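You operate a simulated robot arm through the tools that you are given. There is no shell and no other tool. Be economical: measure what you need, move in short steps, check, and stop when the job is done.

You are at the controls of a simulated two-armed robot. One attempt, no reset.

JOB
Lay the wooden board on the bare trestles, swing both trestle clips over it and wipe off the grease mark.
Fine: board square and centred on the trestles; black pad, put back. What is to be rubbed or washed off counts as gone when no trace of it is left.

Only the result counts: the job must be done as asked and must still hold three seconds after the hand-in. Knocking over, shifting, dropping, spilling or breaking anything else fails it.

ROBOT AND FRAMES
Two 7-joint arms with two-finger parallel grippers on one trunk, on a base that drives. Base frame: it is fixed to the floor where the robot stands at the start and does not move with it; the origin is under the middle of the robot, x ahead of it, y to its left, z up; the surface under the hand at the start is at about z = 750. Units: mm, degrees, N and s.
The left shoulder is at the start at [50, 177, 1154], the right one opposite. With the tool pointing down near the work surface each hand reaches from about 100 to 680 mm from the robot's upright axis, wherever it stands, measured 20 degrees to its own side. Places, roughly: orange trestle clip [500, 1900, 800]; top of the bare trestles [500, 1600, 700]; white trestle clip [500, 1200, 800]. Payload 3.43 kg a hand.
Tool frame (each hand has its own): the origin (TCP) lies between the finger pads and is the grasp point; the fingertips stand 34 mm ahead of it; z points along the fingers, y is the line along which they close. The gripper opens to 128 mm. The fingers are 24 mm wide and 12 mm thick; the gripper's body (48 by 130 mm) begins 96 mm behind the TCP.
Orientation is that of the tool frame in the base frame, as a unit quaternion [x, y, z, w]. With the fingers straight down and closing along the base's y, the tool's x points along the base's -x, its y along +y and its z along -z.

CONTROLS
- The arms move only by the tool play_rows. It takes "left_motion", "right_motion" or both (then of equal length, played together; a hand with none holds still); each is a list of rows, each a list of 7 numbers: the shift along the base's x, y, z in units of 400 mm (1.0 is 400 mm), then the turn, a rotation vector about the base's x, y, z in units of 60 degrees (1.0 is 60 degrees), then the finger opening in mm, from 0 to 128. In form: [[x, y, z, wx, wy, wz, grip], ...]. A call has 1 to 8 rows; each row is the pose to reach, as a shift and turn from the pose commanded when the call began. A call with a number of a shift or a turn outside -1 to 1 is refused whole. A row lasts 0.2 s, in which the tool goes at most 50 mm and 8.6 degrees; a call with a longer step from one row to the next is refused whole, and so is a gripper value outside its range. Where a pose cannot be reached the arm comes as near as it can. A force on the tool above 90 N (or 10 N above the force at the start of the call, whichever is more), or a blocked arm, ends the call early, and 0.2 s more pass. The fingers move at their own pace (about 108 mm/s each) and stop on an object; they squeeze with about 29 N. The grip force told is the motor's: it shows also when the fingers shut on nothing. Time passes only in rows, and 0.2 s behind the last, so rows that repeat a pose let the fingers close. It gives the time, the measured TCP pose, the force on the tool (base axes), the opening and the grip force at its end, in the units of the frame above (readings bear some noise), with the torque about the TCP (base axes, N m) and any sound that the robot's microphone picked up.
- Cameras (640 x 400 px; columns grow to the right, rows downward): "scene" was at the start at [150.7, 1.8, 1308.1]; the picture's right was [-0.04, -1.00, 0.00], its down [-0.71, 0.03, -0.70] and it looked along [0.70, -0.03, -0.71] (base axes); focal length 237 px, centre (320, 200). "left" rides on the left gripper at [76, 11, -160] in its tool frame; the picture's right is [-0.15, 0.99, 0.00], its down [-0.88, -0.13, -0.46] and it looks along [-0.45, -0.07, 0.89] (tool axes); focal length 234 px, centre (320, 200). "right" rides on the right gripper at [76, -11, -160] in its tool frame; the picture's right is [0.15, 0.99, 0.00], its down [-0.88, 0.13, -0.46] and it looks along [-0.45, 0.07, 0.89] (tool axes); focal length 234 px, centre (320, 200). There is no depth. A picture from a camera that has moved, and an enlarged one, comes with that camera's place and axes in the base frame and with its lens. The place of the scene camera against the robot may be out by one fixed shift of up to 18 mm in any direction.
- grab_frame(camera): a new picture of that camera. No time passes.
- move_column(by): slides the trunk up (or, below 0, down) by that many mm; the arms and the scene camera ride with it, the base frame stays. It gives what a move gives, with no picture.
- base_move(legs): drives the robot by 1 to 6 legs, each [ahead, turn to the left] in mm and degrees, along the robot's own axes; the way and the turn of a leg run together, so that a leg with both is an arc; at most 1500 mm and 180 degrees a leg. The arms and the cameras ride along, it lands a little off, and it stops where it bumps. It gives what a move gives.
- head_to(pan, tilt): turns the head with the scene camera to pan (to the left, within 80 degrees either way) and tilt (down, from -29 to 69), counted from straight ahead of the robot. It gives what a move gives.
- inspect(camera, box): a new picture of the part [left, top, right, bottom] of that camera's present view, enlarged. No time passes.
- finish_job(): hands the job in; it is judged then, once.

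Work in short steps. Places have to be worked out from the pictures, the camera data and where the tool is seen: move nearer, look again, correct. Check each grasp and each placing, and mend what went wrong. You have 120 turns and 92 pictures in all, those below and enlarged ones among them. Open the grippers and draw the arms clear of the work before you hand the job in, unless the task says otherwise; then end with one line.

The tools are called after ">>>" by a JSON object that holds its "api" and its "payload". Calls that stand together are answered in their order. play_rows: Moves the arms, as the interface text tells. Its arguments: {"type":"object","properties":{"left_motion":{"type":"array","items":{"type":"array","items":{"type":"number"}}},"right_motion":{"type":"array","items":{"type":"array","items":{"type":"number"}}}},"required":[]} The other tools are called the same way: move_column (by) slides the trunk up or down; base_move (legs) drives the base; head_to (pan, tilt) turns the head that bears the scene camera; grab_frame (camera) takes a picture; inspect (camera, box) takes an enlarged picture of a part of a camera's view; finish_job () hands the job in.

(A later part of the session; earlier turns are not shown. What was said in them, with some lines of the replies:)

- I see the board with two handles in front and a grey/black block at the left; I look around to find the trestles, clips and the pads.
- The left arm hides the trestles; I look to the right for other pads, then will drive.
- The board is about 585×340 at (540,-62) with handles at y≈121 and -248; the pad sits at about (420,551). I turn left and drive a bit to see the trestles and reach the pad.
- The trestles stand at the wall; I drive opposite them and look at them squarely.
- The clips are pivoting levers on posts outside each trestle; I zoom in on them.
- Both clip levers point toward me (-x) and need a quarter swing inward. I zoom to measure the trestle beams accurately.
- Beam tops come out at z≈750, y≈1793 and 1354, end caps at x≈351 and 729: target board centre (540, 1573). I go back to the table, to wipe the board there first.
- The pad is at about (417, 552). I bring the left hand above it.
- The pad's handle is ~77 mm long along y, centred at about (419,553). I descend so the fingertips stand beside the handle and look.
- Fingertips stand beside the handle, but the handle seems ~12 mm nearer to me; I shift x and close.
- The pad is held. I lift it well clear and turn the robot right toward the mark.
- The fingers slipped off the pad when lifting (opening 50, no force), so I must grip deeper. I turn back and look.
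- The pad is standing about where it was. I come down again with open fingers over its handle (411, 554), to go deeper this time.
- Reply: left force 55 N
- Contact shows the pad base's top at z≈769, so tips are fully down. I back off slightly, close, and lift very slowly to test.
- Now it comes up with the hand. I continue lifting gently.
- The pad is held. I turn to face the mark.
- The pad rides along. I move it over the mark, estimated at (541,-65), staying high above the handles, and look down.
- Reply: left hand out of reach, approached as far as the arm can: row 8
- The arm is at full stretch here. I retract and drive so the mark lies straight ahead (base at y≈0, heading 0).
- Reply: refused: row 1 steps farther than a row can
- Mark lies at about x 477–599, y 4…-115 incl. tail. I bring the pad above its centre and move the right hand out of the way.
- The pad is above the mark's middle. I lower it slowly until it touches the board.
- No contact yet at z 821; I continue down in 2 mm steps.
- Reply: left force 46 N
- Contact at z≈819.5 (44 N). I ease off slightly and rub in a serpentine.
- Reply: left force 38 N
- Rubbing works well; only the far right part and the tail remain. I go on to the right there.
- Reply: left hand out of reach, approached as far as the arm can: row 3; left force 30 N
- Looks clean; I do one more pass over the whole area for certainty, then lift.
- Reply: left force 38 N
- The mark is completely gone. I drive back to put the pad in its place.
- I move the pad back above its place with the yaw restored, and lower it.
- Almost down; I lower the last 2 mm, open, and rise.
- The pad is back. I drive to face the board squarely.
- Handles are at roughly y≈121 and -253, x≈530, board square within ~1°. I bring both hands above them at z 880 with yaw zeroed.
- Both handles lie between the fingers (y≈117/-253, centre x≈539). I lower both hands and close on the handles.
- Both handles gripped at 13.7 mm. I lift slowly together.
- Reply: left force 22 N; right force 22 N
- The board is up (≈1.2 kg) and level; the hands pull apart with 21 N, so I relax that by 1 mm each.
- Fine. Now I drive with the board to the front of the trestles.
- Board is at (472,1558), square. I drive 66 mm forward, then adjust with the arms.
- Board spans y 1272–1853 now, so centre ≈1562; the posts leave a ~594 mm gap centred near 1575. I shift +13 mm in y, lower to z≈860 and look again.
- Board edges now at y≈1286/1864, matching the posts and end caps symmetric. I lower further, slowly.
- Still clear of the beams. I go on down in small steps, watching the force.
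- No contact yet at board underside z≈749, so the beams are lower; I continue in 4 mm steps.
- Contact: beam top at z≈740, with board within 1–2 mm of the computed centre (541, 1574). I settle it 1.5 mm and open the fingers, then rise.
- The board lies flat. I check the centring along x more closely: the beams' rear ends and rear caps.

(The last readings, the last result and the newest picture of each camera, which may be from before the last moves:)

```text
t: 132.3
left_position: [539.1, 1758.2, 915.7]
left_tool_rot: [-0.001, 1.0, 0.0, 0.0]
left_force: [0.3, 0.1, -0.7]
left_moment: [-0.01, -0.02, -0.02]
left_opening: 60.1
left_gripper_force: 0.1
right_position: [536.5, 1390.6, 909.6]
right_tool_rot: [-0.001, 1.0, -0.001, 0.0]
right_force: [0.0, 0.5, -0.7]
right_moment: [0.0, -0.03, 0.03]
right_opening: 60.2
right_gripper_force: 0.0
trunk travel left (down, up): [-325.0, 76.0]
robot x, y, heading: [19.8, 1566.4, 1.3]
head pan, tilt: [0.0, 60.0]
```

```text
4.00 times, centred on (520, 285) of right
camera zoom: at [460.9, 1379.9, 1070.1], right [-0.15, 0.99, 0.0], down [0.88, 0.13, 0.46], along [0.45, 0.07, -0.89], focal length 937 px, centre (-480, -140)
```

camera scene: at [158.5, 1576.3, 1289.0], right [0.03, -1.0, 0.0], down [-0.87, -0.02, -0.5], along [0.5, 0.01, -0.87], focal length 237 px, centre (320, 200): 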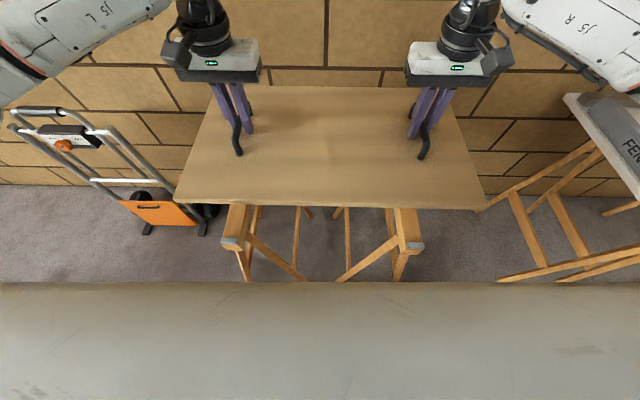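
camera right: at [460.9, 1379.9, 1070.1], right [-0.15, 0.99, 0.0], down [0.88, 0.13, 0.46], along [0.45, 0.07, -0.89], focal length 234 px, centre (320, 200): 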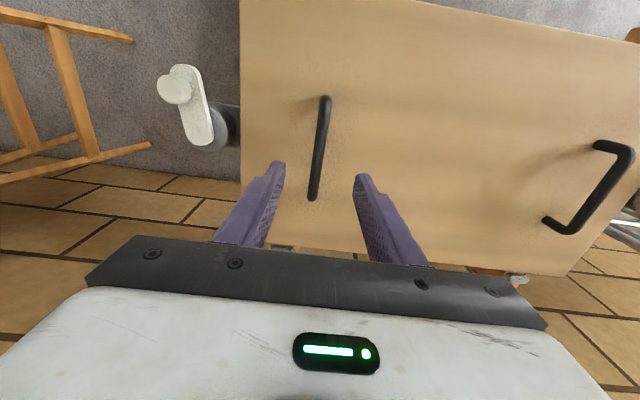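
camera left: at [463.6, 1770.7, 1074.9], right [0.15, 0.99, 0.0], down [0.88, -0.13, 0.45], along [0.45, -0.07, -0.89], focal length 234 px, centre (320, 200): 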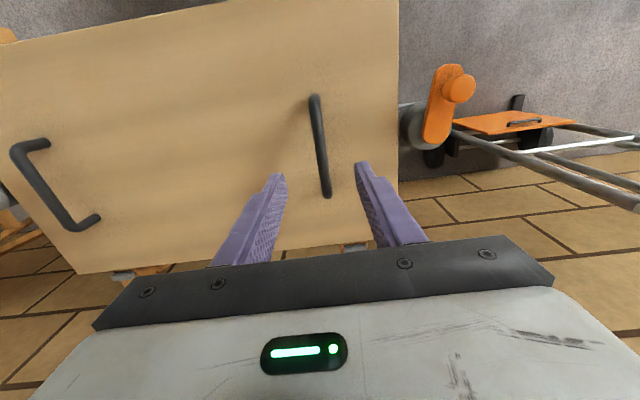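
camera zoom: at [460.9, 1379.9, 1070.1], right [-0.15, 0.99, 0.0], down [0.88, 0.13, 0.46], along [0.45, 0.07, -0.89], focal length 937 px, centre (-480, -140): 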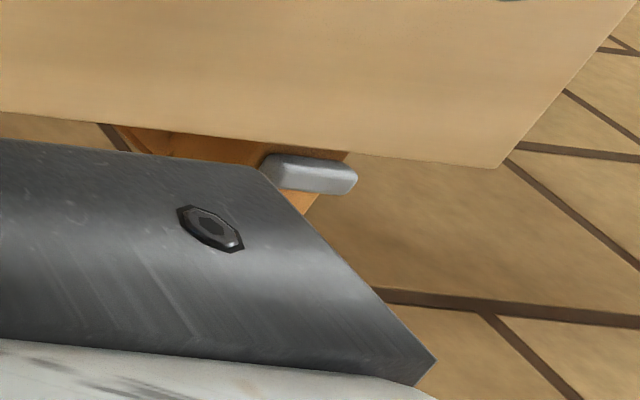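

The board sits centred between the caps (≈12 mm front, ≈14 mm rear gap). Orange knob computed at (493,1916, top 800), pivot ≈(538,1898); I close the left fingers and bring them to the outer (+y) side of the knob, above it.

>>> {"api": "play_rows", "payload": {"left_motion": [[-0.01, 0.1, 0, 0, 0, 0, 0], [-0.03, 0.2, -0.02, 0, 0, 0, 0], [-0.05, 0.3, -0.04, 0, 0, 0, 0], [-0.07, 0.4, -0.06, 0, 0, 0, 0], [-0.0825, 0.4875, -0.09, 0, 0, 0, 0]]}}

>>> {"api": "grab_frame", "payload": {"camera": "left"}}

```text
t: 133.5
left_position: [501.7, 1954.2, 876.5]
left_tool_rot: [0.001, 1.0, 0.0, -0.001]
left_force: [0.0, 0.1, 1.0]
left_moment: [0.0, 0.0, 0.04]
left_opening: 0.0
left_gripper_force: 28.8
right_position: [537.4, 1391.0, 908.7]
right_tool_rot: [-0.001, 1.0, 0.0, 0.0]
right_force: [0.6, 0.0, 0.9]
right_moment: [0.01, -0.01, 0.01]
right_opening: 59.9
right_gripper_force: 0.1
trunk travel left (down, up): [-325.0, 76.0]
robot x, y, heading: [22.3, 1568.4, 1.5]
head pan, tilt: [0.0, 60.0]
```

```text
26 pictures are left
camera left: at [426.8, 1967.3, 1036.0], right [0.15, 0.99, 0.0], down [0.88, -0.13, 0.45], along [0.45, -0.07, -0.89], focal length 234 px, centre (320, 200)
```

left: 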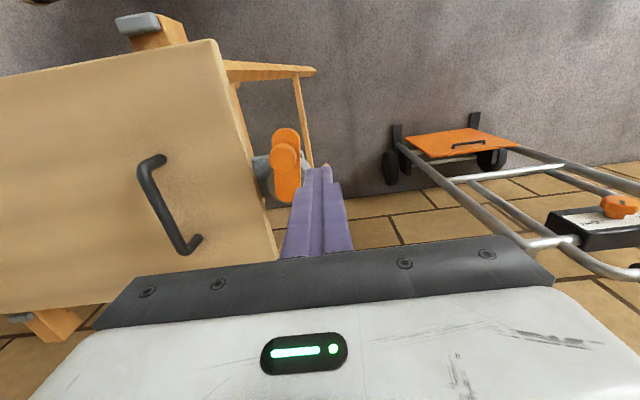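

Knob confirmed at ≈(493,1918). I lower beside it and check.

>>> {"api": "play_rows", "payload": {"left_motion": [[0, 0, -0.05, 0, 0, 0, 0], [0, 0, -0.1, 0, 0, 0, 0], [0, 0, -0.13, 0, 0, 0, 0], [0, 0, -0.146, 0, 0, 0, 0]]}}

>>> {"api": "inspect", "payload": {"camera": "left", "box": [220, 100, 400, 240]}}

>>> {"api": "inspect", "payload": {"camera": "scene", "box": [130, 120, 290, 220]}}

```text
t: 134.5
left_position: [502.2, 1954.2, 818.5]
left_tool_rot: [0.0, 1.0, -0.001, 0.0]
left_force: [1.1, -0.6, -0.7]
left_moment: [0.0, -0.01, 0.0]
left_opening: 0.2
left_gripper_force: 28.6
right_position: [538.7, 1389.9, 908.2]
right_tool_rot: [-0.001, 1.0, 0.0, 0.0]
right_force: [0.2, 0.6, -0.2]
right_moment: [-0.02, -0.02, 0.0]
right_opening: 60.0
right_gripper_force: 0.1
trunk travel left (down, up): [-325.0, 76.0]
robot x, y, heading: [20.4, 1566.8, 1.5]
head pan, tilt: [0.0, 60.0]
```

```text
2.86 times, centred on (310, 170) of left
camera zoom: at [429.7, 1967.2, 978.3], right [0.15, 0.99, 0.0], down [0.88, -0.13, 0.46], along [0.45, -0.07, -0.89], focal length 669 px, centre (349, 286)
```

zoom: 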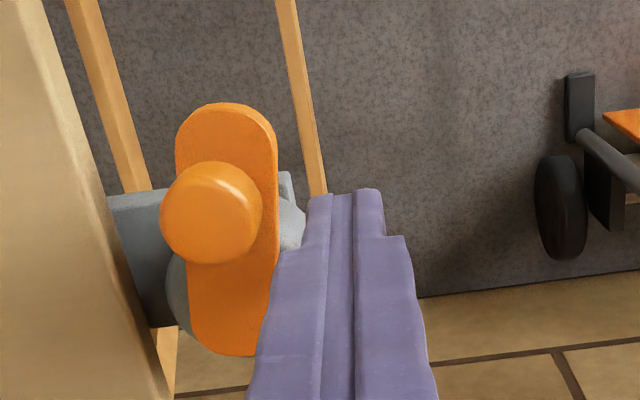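

```text
4.00 times, centred on (210, 170) of scene
camera zoom: at [157.5, 1576.4, 1289.1], right [0.03, -1.0, 0.0], down [-0.87, -0.02, -0.5], along [0.5, 0.01, -0.87], focal length 948 px, centre (760, 320)
```

zoom: 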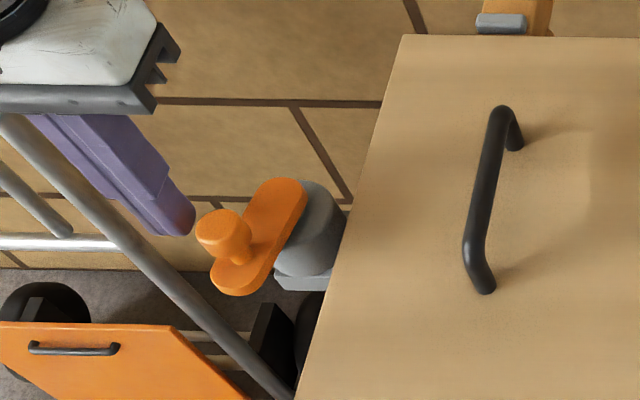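

Recomputed pivot ≈(539,1908), arm top z≈764, knob at (491,1917). I push the knob along the first half of its arc.

>>> {"api": "play_rows", "payload": {"left_motion": [[-0.021, -0.0355, 0, 0, 0, 0, 0], [-0.038, -0.0675, 0, 0, 0, 0, 0], [-0.0458, -0.103, 0, 0, 0, 0, 0], [-0.044, -0.139, 0, 0, 0, 0, 0]]}}

>>> {"api": "inspect", "payload": {"camera": "left", "box": [220, 100, 400, 240]}}

```text
t: 135.5
left_position: [488.5, 1899.0, 819.7]
left_tool_rot: [0.0, 1.0, 0.0, -0.001]
left_force: [0.4, 0.0, 0.2]
left_moment: [0.02, 0.01, 0.0]
left_opening: 0.0
left_gripper_force: 28.9
right_position: [536.7, 1389.8, 907.9]
right_tool_rot: [-0.002, 1.0, 0.0, 0.0]
right_force: [-0.1, 0.8, -0.8]
right_moment: [-0.03, -0.01, 0.01]
right_opening: 60.0
right_gripper_force: 0.1
trunk travel left (down, up): [-325.0, 76.0]
robot x, y, heading: [20.9, 1571.5, 1.5]
head pan, tilt: [0.0, 60.0]
```

```text
2.86 times, centred on (310, 170) of left
camera zoom: at [412.8, 1911.6, 978.6], right [0.15, 0.99, 0.0], down [0.88, -0.13, 0.45], along [0.45, -0.07, -0.89], focal length 669 px, centre (349, 286)
```

zoom: 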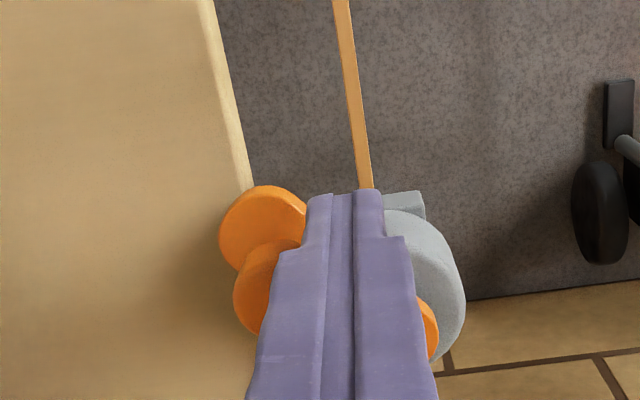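

The clip swings freely. I finish the arc.

>>> {"api": "play_rows", "payload": {"left_motion": [[0.011, -0.035, 0, 0, 0, 0, 0], [0.03, -0.065, 0, 0, 0, 0, 0], [0.057, -0.09, 0, 0, 0, 0, 0], [0.0715, -0.0985, 0, 0, 0, 0, 0]]}}

>>> {"api": "inspect", "payload": {"camera": "left", "box": [220, 100, 400, 240]}}

>>> {"api": "inspect", "payload": {"camera": "scene", "box": [130, 120, 290, 220]}}

```text
t: 136.5
left_position: [517.2, 1860.7, 819.2]
left_tool_rot: [-0.001, 1.0, 0.0, -0.001]
left_force: [-2.9, -0.1, -0.3]
left_moment: [0.05, 0.08, 0.01]
left_opening: 0.0
left_gripper_force: 28.8
right_position: [537.8, 1390.6, 908.7]
right_tool_rot: [-0.001, 1.0, 0.0, 0.0]
right_force: [0.3, 0.6, 0.2]
right_moment: [0.02, 0.02, 0.01]
right_opening: 59.9
right_gripper_force: 0.0
trunk travel left (down, up): [-325.0, 76.0]
robot x, y, heading: [21.5, 1567.3, 1.4]
head pan, tilt: [0.0, 60.0]
```

```text
2.86 times, centred on (310, 170) of left
camera zoom: at [441.4, 1872.2, 979.1], right [0.15, 0.99, 0.0], down [0.88, -0.13, 0.45], along [0.45, -0.07, -0.89], focal length 669 px, centre (349, 286)
```

zoom: 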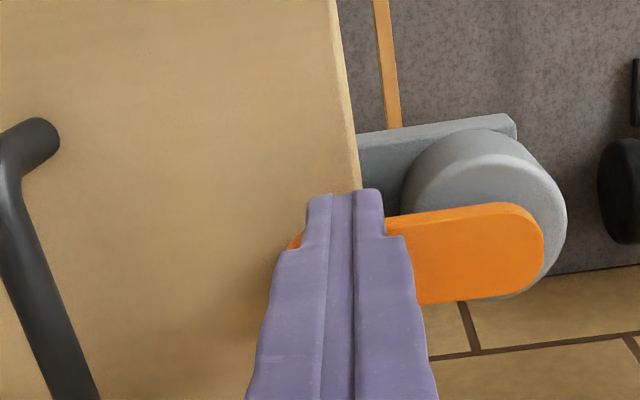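

```text
4.00 times, centred on (210, 170) of scene
camera zoom: at [157.2, 1576.4, 1289.1], right [0.03, -1.0, 0.0], down [-0.87, -0.02, -0.5], along [0.5, 0.01, -0.87], focal length 948 px, centre (760, 320)
```

zoom: 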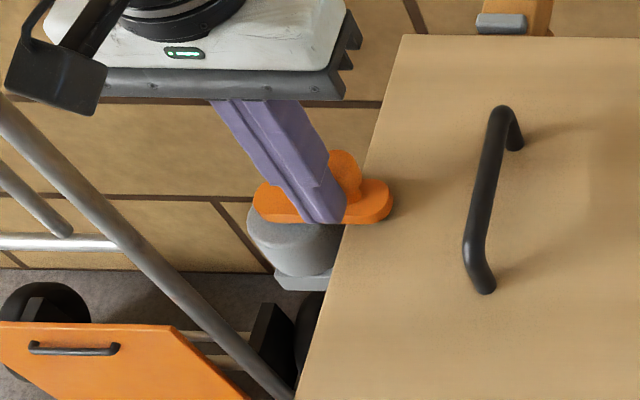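

The orange clip lies over the board. I retract the left hand and bring the closed right fingers outside the white knob (mirror position).

>>> {"api": "play_rows", "payload": {"left_motion": [[-0.08, 0, 0, 0, 0, 0, 0], [-0.12, 0, 0.05, 0, 0, 0, 0], [-0.14, 0, 0.15, 0, 0, 0, 0], [-0.16, 0, 0.26, 0, 0, 0, 0], [-0.18, 0, 0.35, 0, 0, 0, 0]], "right_motion": [[-0.01, -0.1, 0, 0, 0, 0, 0], [-0.03, -0.2, -0.01, 0, 0, 0, 0], [-0.05, -0.3, -0.03, 0, 0, 0, 0], [-0.07, -0.4, -0.05, 0, 0, 0, 0], [-0.089, -0.5, -0.08, 0, 0, 0, 0]]}}

>>> {"api": "inspect", "payload": {"camera": "right", "box": [220, 80, 420, 240]}}

>>> {"api": "grab_frame", "payload": {"camera": "scene"}}

```text
t: 137.7
left_position: [443.8, 1859.7, 959.3]
left_tool_rot: [0.0, 1.0, -0.001, 0.0]
left_force: [0.3, 0.7, 0.0]
left_moment: [0.06, 0.02, 0.0]
left_opening: 0.4
left_gripper_force: 29.2
right_position: [500.1, 1188.7, 880.0]
right_tool_rot: [-0.002, 1.0, -0.001, 0.0]
right_force: [-0.3, 0.0, 0.6]
right_moment: [-0.01, 0.0, -0.01]
right_opening: 0.0
right_gripper_force: 28.8
trunk travel left (down, up): [-325.0, 76.0]
robot x, y, heading: [23.8, 1565.1, 1.5]
head pan, tilt: [0.0, 60.0]
```

```text
2.50 times, centred on (320, 160) of right
camera zoom: at [423.9, 1177.1, 1039.3], right [-0.15, 0.99, 0.0], down [0.88, 0.13, 0.46], along [0.45, 0.07, -0.89], focal length 585 px, centre (320, 300)
```

zoom: 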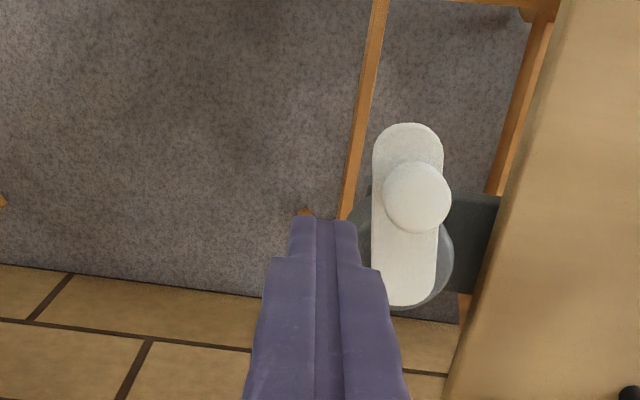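

```text
19 pictures are left
camera scene: at [157.1, 1575.8, 1289.1], right [0.03, -1.0, 0.0], down [-0.87, -0.02, -0.5], along [0.5, 0.01, -0.87], focal length 237 px, centre (320, 200)
```

scene: 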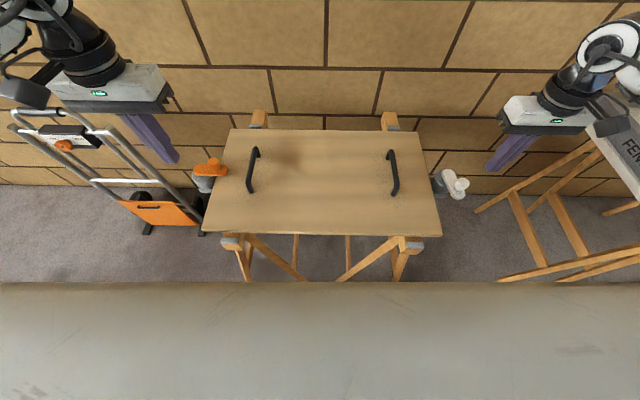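

White knob at ≈(491,1230), the mirror place. I lower beside it and then push it along the mirrored arc.

>>> {"api": "play_rows", "payload": {"right_motion": [[0, 0, -0.05, 0, 0, 0, 0], [0, 0, -0.1, 0, 0, 0, 0], [0, 0, -0.14, 0, 0, 0, 0], [0, 0, -0.154, 0, 0, 0, 0]]}}

>>> {"api": "play_rows", "payload": {"right_motion": [[-0.016, 0.048, 0, 0, 0, 0, 0], [-0.033, 0.08, 0, 0, 0, 0, 0], [-0.041, 0.1155, 0, 0, 0, 0, 0], [-0.039, 0.1515, 0, 0, 0, 0, 0]]}}

>>> {"api": "inspect", "payload": {"camera": "right", "box": [220, 80, 420, 240]}}

```text
t: 138.7
left_position: [444.8, 1859.0, 957.5]
left_tool_rot: [0.0, 1.0, 0.0, -0.001]
left_force: [0.5, 0.1, -0.3]
left_moment: [-0.02, 0.01, -0.01]
left_opening: 0.0
left_gripper_force: 28.6
right_position: [503.0, 1186.8, 817.6]
right_tool_rot: [0.0, 1.0, 0.0, 0.0]
right_force: [0.1, 0.1, 0.0]
right_moment: [0.03, 0.0, -0.01]
right_opening: 0.0
right_gripper_force: 29.1
trunk travel left (down, up): [-325.0, 76.0]
robot x, y, heading: [22.1, 1569.3, 1.2]
head pan, tilt: [0.0, 60.0]
```

```text
t: 139.7
left_position: [444.5, 1860.3, 957.6]
left_tool_rot: [0.0, 1.0, 0.001, -0.001]
left_force: [0.3, -0.5, 0.8]
left_moment: [-0.01, 0.0, 0.02]
left_opening: 0.0
left_gripper_force: 29.6
right_position: [486.5, 1249.3, 817.6]
right_tool_rot: [-0.001, 1.0, 0.0, 0.0]
right_force: [-0.5, 0.4, -0.2]
right_moment: [-0.02, 0.01, -0.02]
right_opening: 0.1
right_gripper_force: 29.5
trunk travel left (down, up): [-325.0, 76.0]
robot x, y, heading: [20.0, 1567.7, 1.6]
head pan, tilt: [0.0, 60.0]
```

```text
2.50 times, centred on (320, 160) of right
camera zoom: at [410.0, 1237.8, 978.5], right [-0.15, 0.99, 0.0], down [0.88, 0.13, 0.46], along [0.45, 0.07, -0.89], focal length 585 px, centre (320, 300)
```

zoom: 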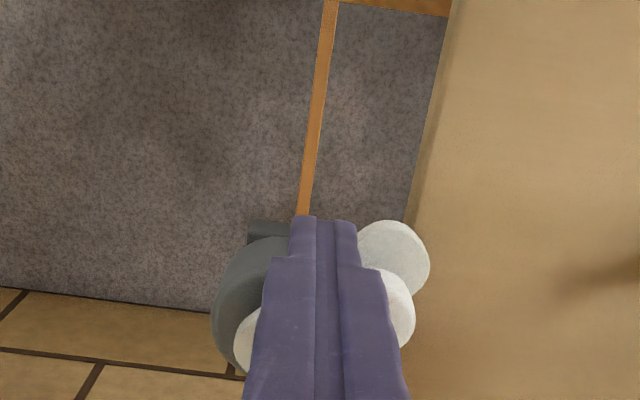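

It swings; I finish the arc.

>>> {"api": "play_rows", "payload": {"right_motion": [[0.011, 0.0345, 0, 0, 0, 0, 0], [0.03, 0.0655, 0, 0, 0, 0, 0], [0.057, 0.0895, 0, 0, 0, 0, 0], [0.0735, 0.0985, 0, 0, 0, 0, 0]]}}

>>> {"api": "inspect", "payload": {"camera": "right", "box": [220, 80, 420, 240]}}

```text
t: 140.7
left_position: [444.6, 1860.4, 958.0]
left_tool_rot: [0.0, 1.0, 0.0, -0.001]
left_force: [0.3, -0.6, 0.5]
left_moment: [-0.02, 0.02, -0.01]
left_opening: 0.0
left_gripper_force: 28.6
right_position: [515.9, 1288.5, 817.7]
right_tool_rot: [-0.001, 1.0, 0.0, 0.0]
right_force: [1.2, 0.1, 0.4]
right_moment: [-0.02, -0.04, 0.05]
right_opening: 0.0
right_gripper_force: 28.5
trunk travel left (down, up): [-325.0, 76.0]
robot x, y, heading: [23.5, 1566.4, 1.8]
head pan, tilt: [0.0, 60.0]
```

```text
2.50 times, centred on (320, 160) of right
camera zoom: at [438.5, 1277.8, 977.8], right [-0.15, 0.99, 0.0], down [0.88, 0.13, 0.46], along [0.45, 0.07, -0.89], focal length 585 px, centre (320, 300)
```

zoom: 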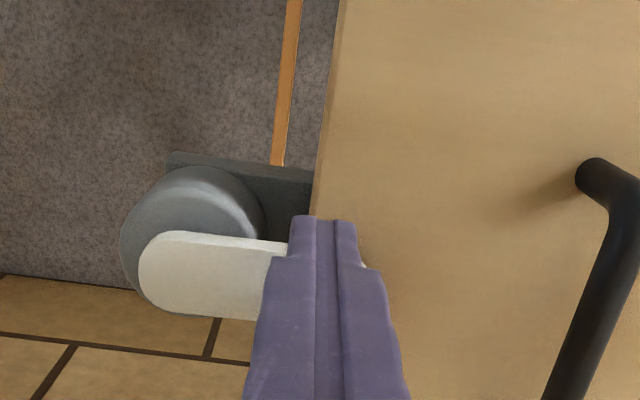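

Both clips point inward now. I draw the right hand back and up, open both grippers, and check everything.

>>> {"api": "play_rows", "payload": {"right_motion": [[-0.08, 0, 0, 0, 0, 0, 0], [-0.12, 0, 0.05, 0, 0, 0, 0], [-0.14, 0, 0.15, 0, 0, 0, 0], [-0.16, 0, 0.26, 0, 0, 0, 60], [-0.18, 0, 0.35, 0, 0, 0, 60]], "left_motion": [[0, 0, 0, 0, 0, 0, 0], [0, 0, 0, 0, 0, 0, 60], [0, 0, 0, 0, 0, 0, 60], [0, 0, 0, 0, 0, 0, 60], [0, 0, 0, 0, 0, 0, 60]]}}

>>> {"api": "base_move", "payload": {"legs": [[-200, 0]]}}

>>> {"api": "head_to", "payload": {"pan": 0, "tilt": 45}}

>>> {"api": "inspect", "payload": {"camera": "scene", "box": [180, 130, 460, 305]}}

>>> {"api": "grab_frame", "payload": {"camera": "left"}}

>>> {"api": "grab_frame", "payload": {"camera": "right"}}

```text
t: 141.9
left_position: [443.0, 1860.8, 958.4]
left_tool_rot: [-0.001, 1.0, -0.001, -0.001]
left_force: [0.7, 0.0, 0.1]
left_moment: [0.02, 0.04, 0.0]
left_opening: 59.9
left_gripper_force: 0.1
right_position: [442.1, 1288.7, 957.7]
right_tool_rot: [0.0, 1.0, -0.001, 0.0]
right_force: [0.3, 0.0, 0.1]
right_moment: [0.02, 0.0, 0.0]
right_opening: 59.9
right_gripper_force: 0.1
trunk travel left (down, up): [-325.0, 76.0]
robot x, y, heading: [19.6, 1566.6, 1.8]
head pan, tilt: [0.0, 60.0]
```

```text
t: 143.5
left_position: [249.6, 1854.6, 958.2]
left_tool_rot: [0.001, 1.0, 0.0, -0.001]
left_force: [0.2, 0.4, 0.7]
left_moment: [0.0, -0.02, -0.03]
left_opening: 60.0
left_gripper_force: 0.0
right_position: [248.3, 1283.1, 958.9]
right_tool_rot: [0.001, 1.0, 0.0, 0.0]
right_force: [-0.4, -0.5, 0.1]
right_moment: [-0.03, -0.02, 0.01]
right_opening: 59.8
right_gripper_force: 0.0
trunk travel left (down, up): [-325.0, 76.0]
robot x, y, heading: [-175.2, 1562.5, 1.2]
head pan, tilt: [0.0, 60.0]
```

```text
t: 144.3
left_position: [248.8, 1855.1, 957.6]
left_tool_rot: [0.001, 1.0, 0.001, -0.001]
left_force: [-0.5, -0.1, -1.0]
left_moment: [0.01, 0.0, -0.01]
left_opening: 59.9
left_gripper_force: 0.0
right_position: [248.0, 1283.7, 958.2]
right_tool_rot: [0.0, 1.0, 0.001, 0.0]
right_force: [-0.4, -0.8, 0.2]
right_moment: [0.03, 0.01, 0.02]
right_opening: 59.9
right_gripper_force: 0.0
trunk travel left (down, up): [-325.0, 76.0]
robot x, y, heading: [-171.9, 1560.2, 1.5]
head pan, tilt: [0.0, 45.0]
```

```text
2.29 times, centred on (320, 218) of scene
camera zoom: at [-22.6, 1571.7, 1308.5], right [0.02, -1.0, 0.0], down [-0.71, -0.02, -0.71], along [0.71, 0.02, -0.71], focal length 541 px, centre (320, 160)
```

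zoom: 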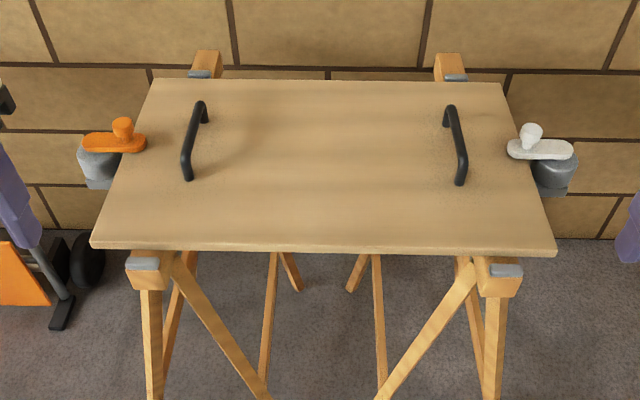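

```text
15 pictures are left
camera left: at [175.1, 1867.9, 1117.7], right [0.15, 0.99, 0.0], down [0.88, -0.13, 0.45], along [0.45, -0.07, -0.89], focal length 234 px, centre (320, 200)
```

left: 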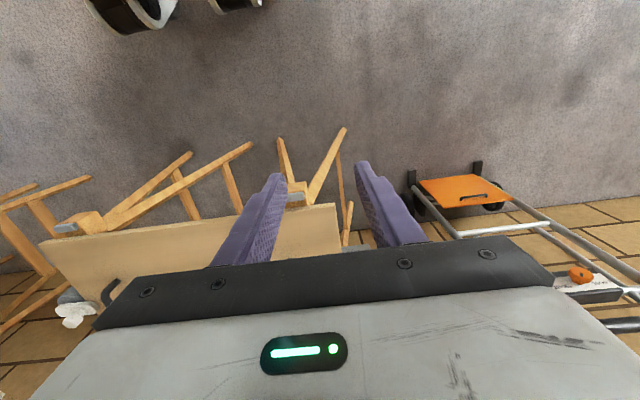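

```text
14 pictures are left
camera right: at [171.2, 1272.6, 1119.0], right [-0.15, 0.99, 0.0], down [0.88, 0.13, 0.46], along [0.45, 0.07, -0.89], focal length 234 px, centre (320, 200)
```

right: 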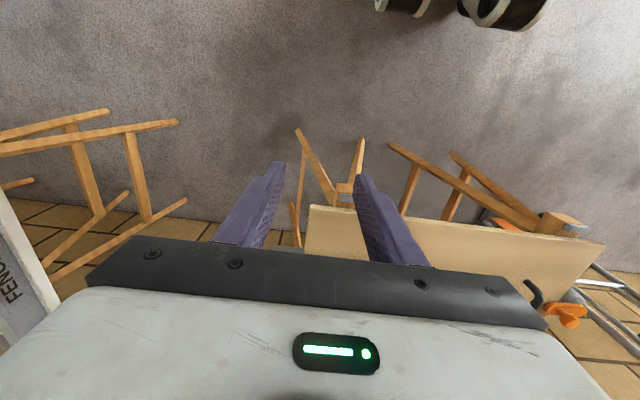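

Both clips lie over the board, which is square and centred. The mark is gone, the pad is back in its place, and the arms are open and clear, so I hand in.

>>> {"api": "finish_job", "payload": {}}

```text
The job is handed in.
```

The board lies square and centred on the trestles with both clips swung over it. The grease mark is wiped off, and the black pad is back where it was. I have handed the job in.
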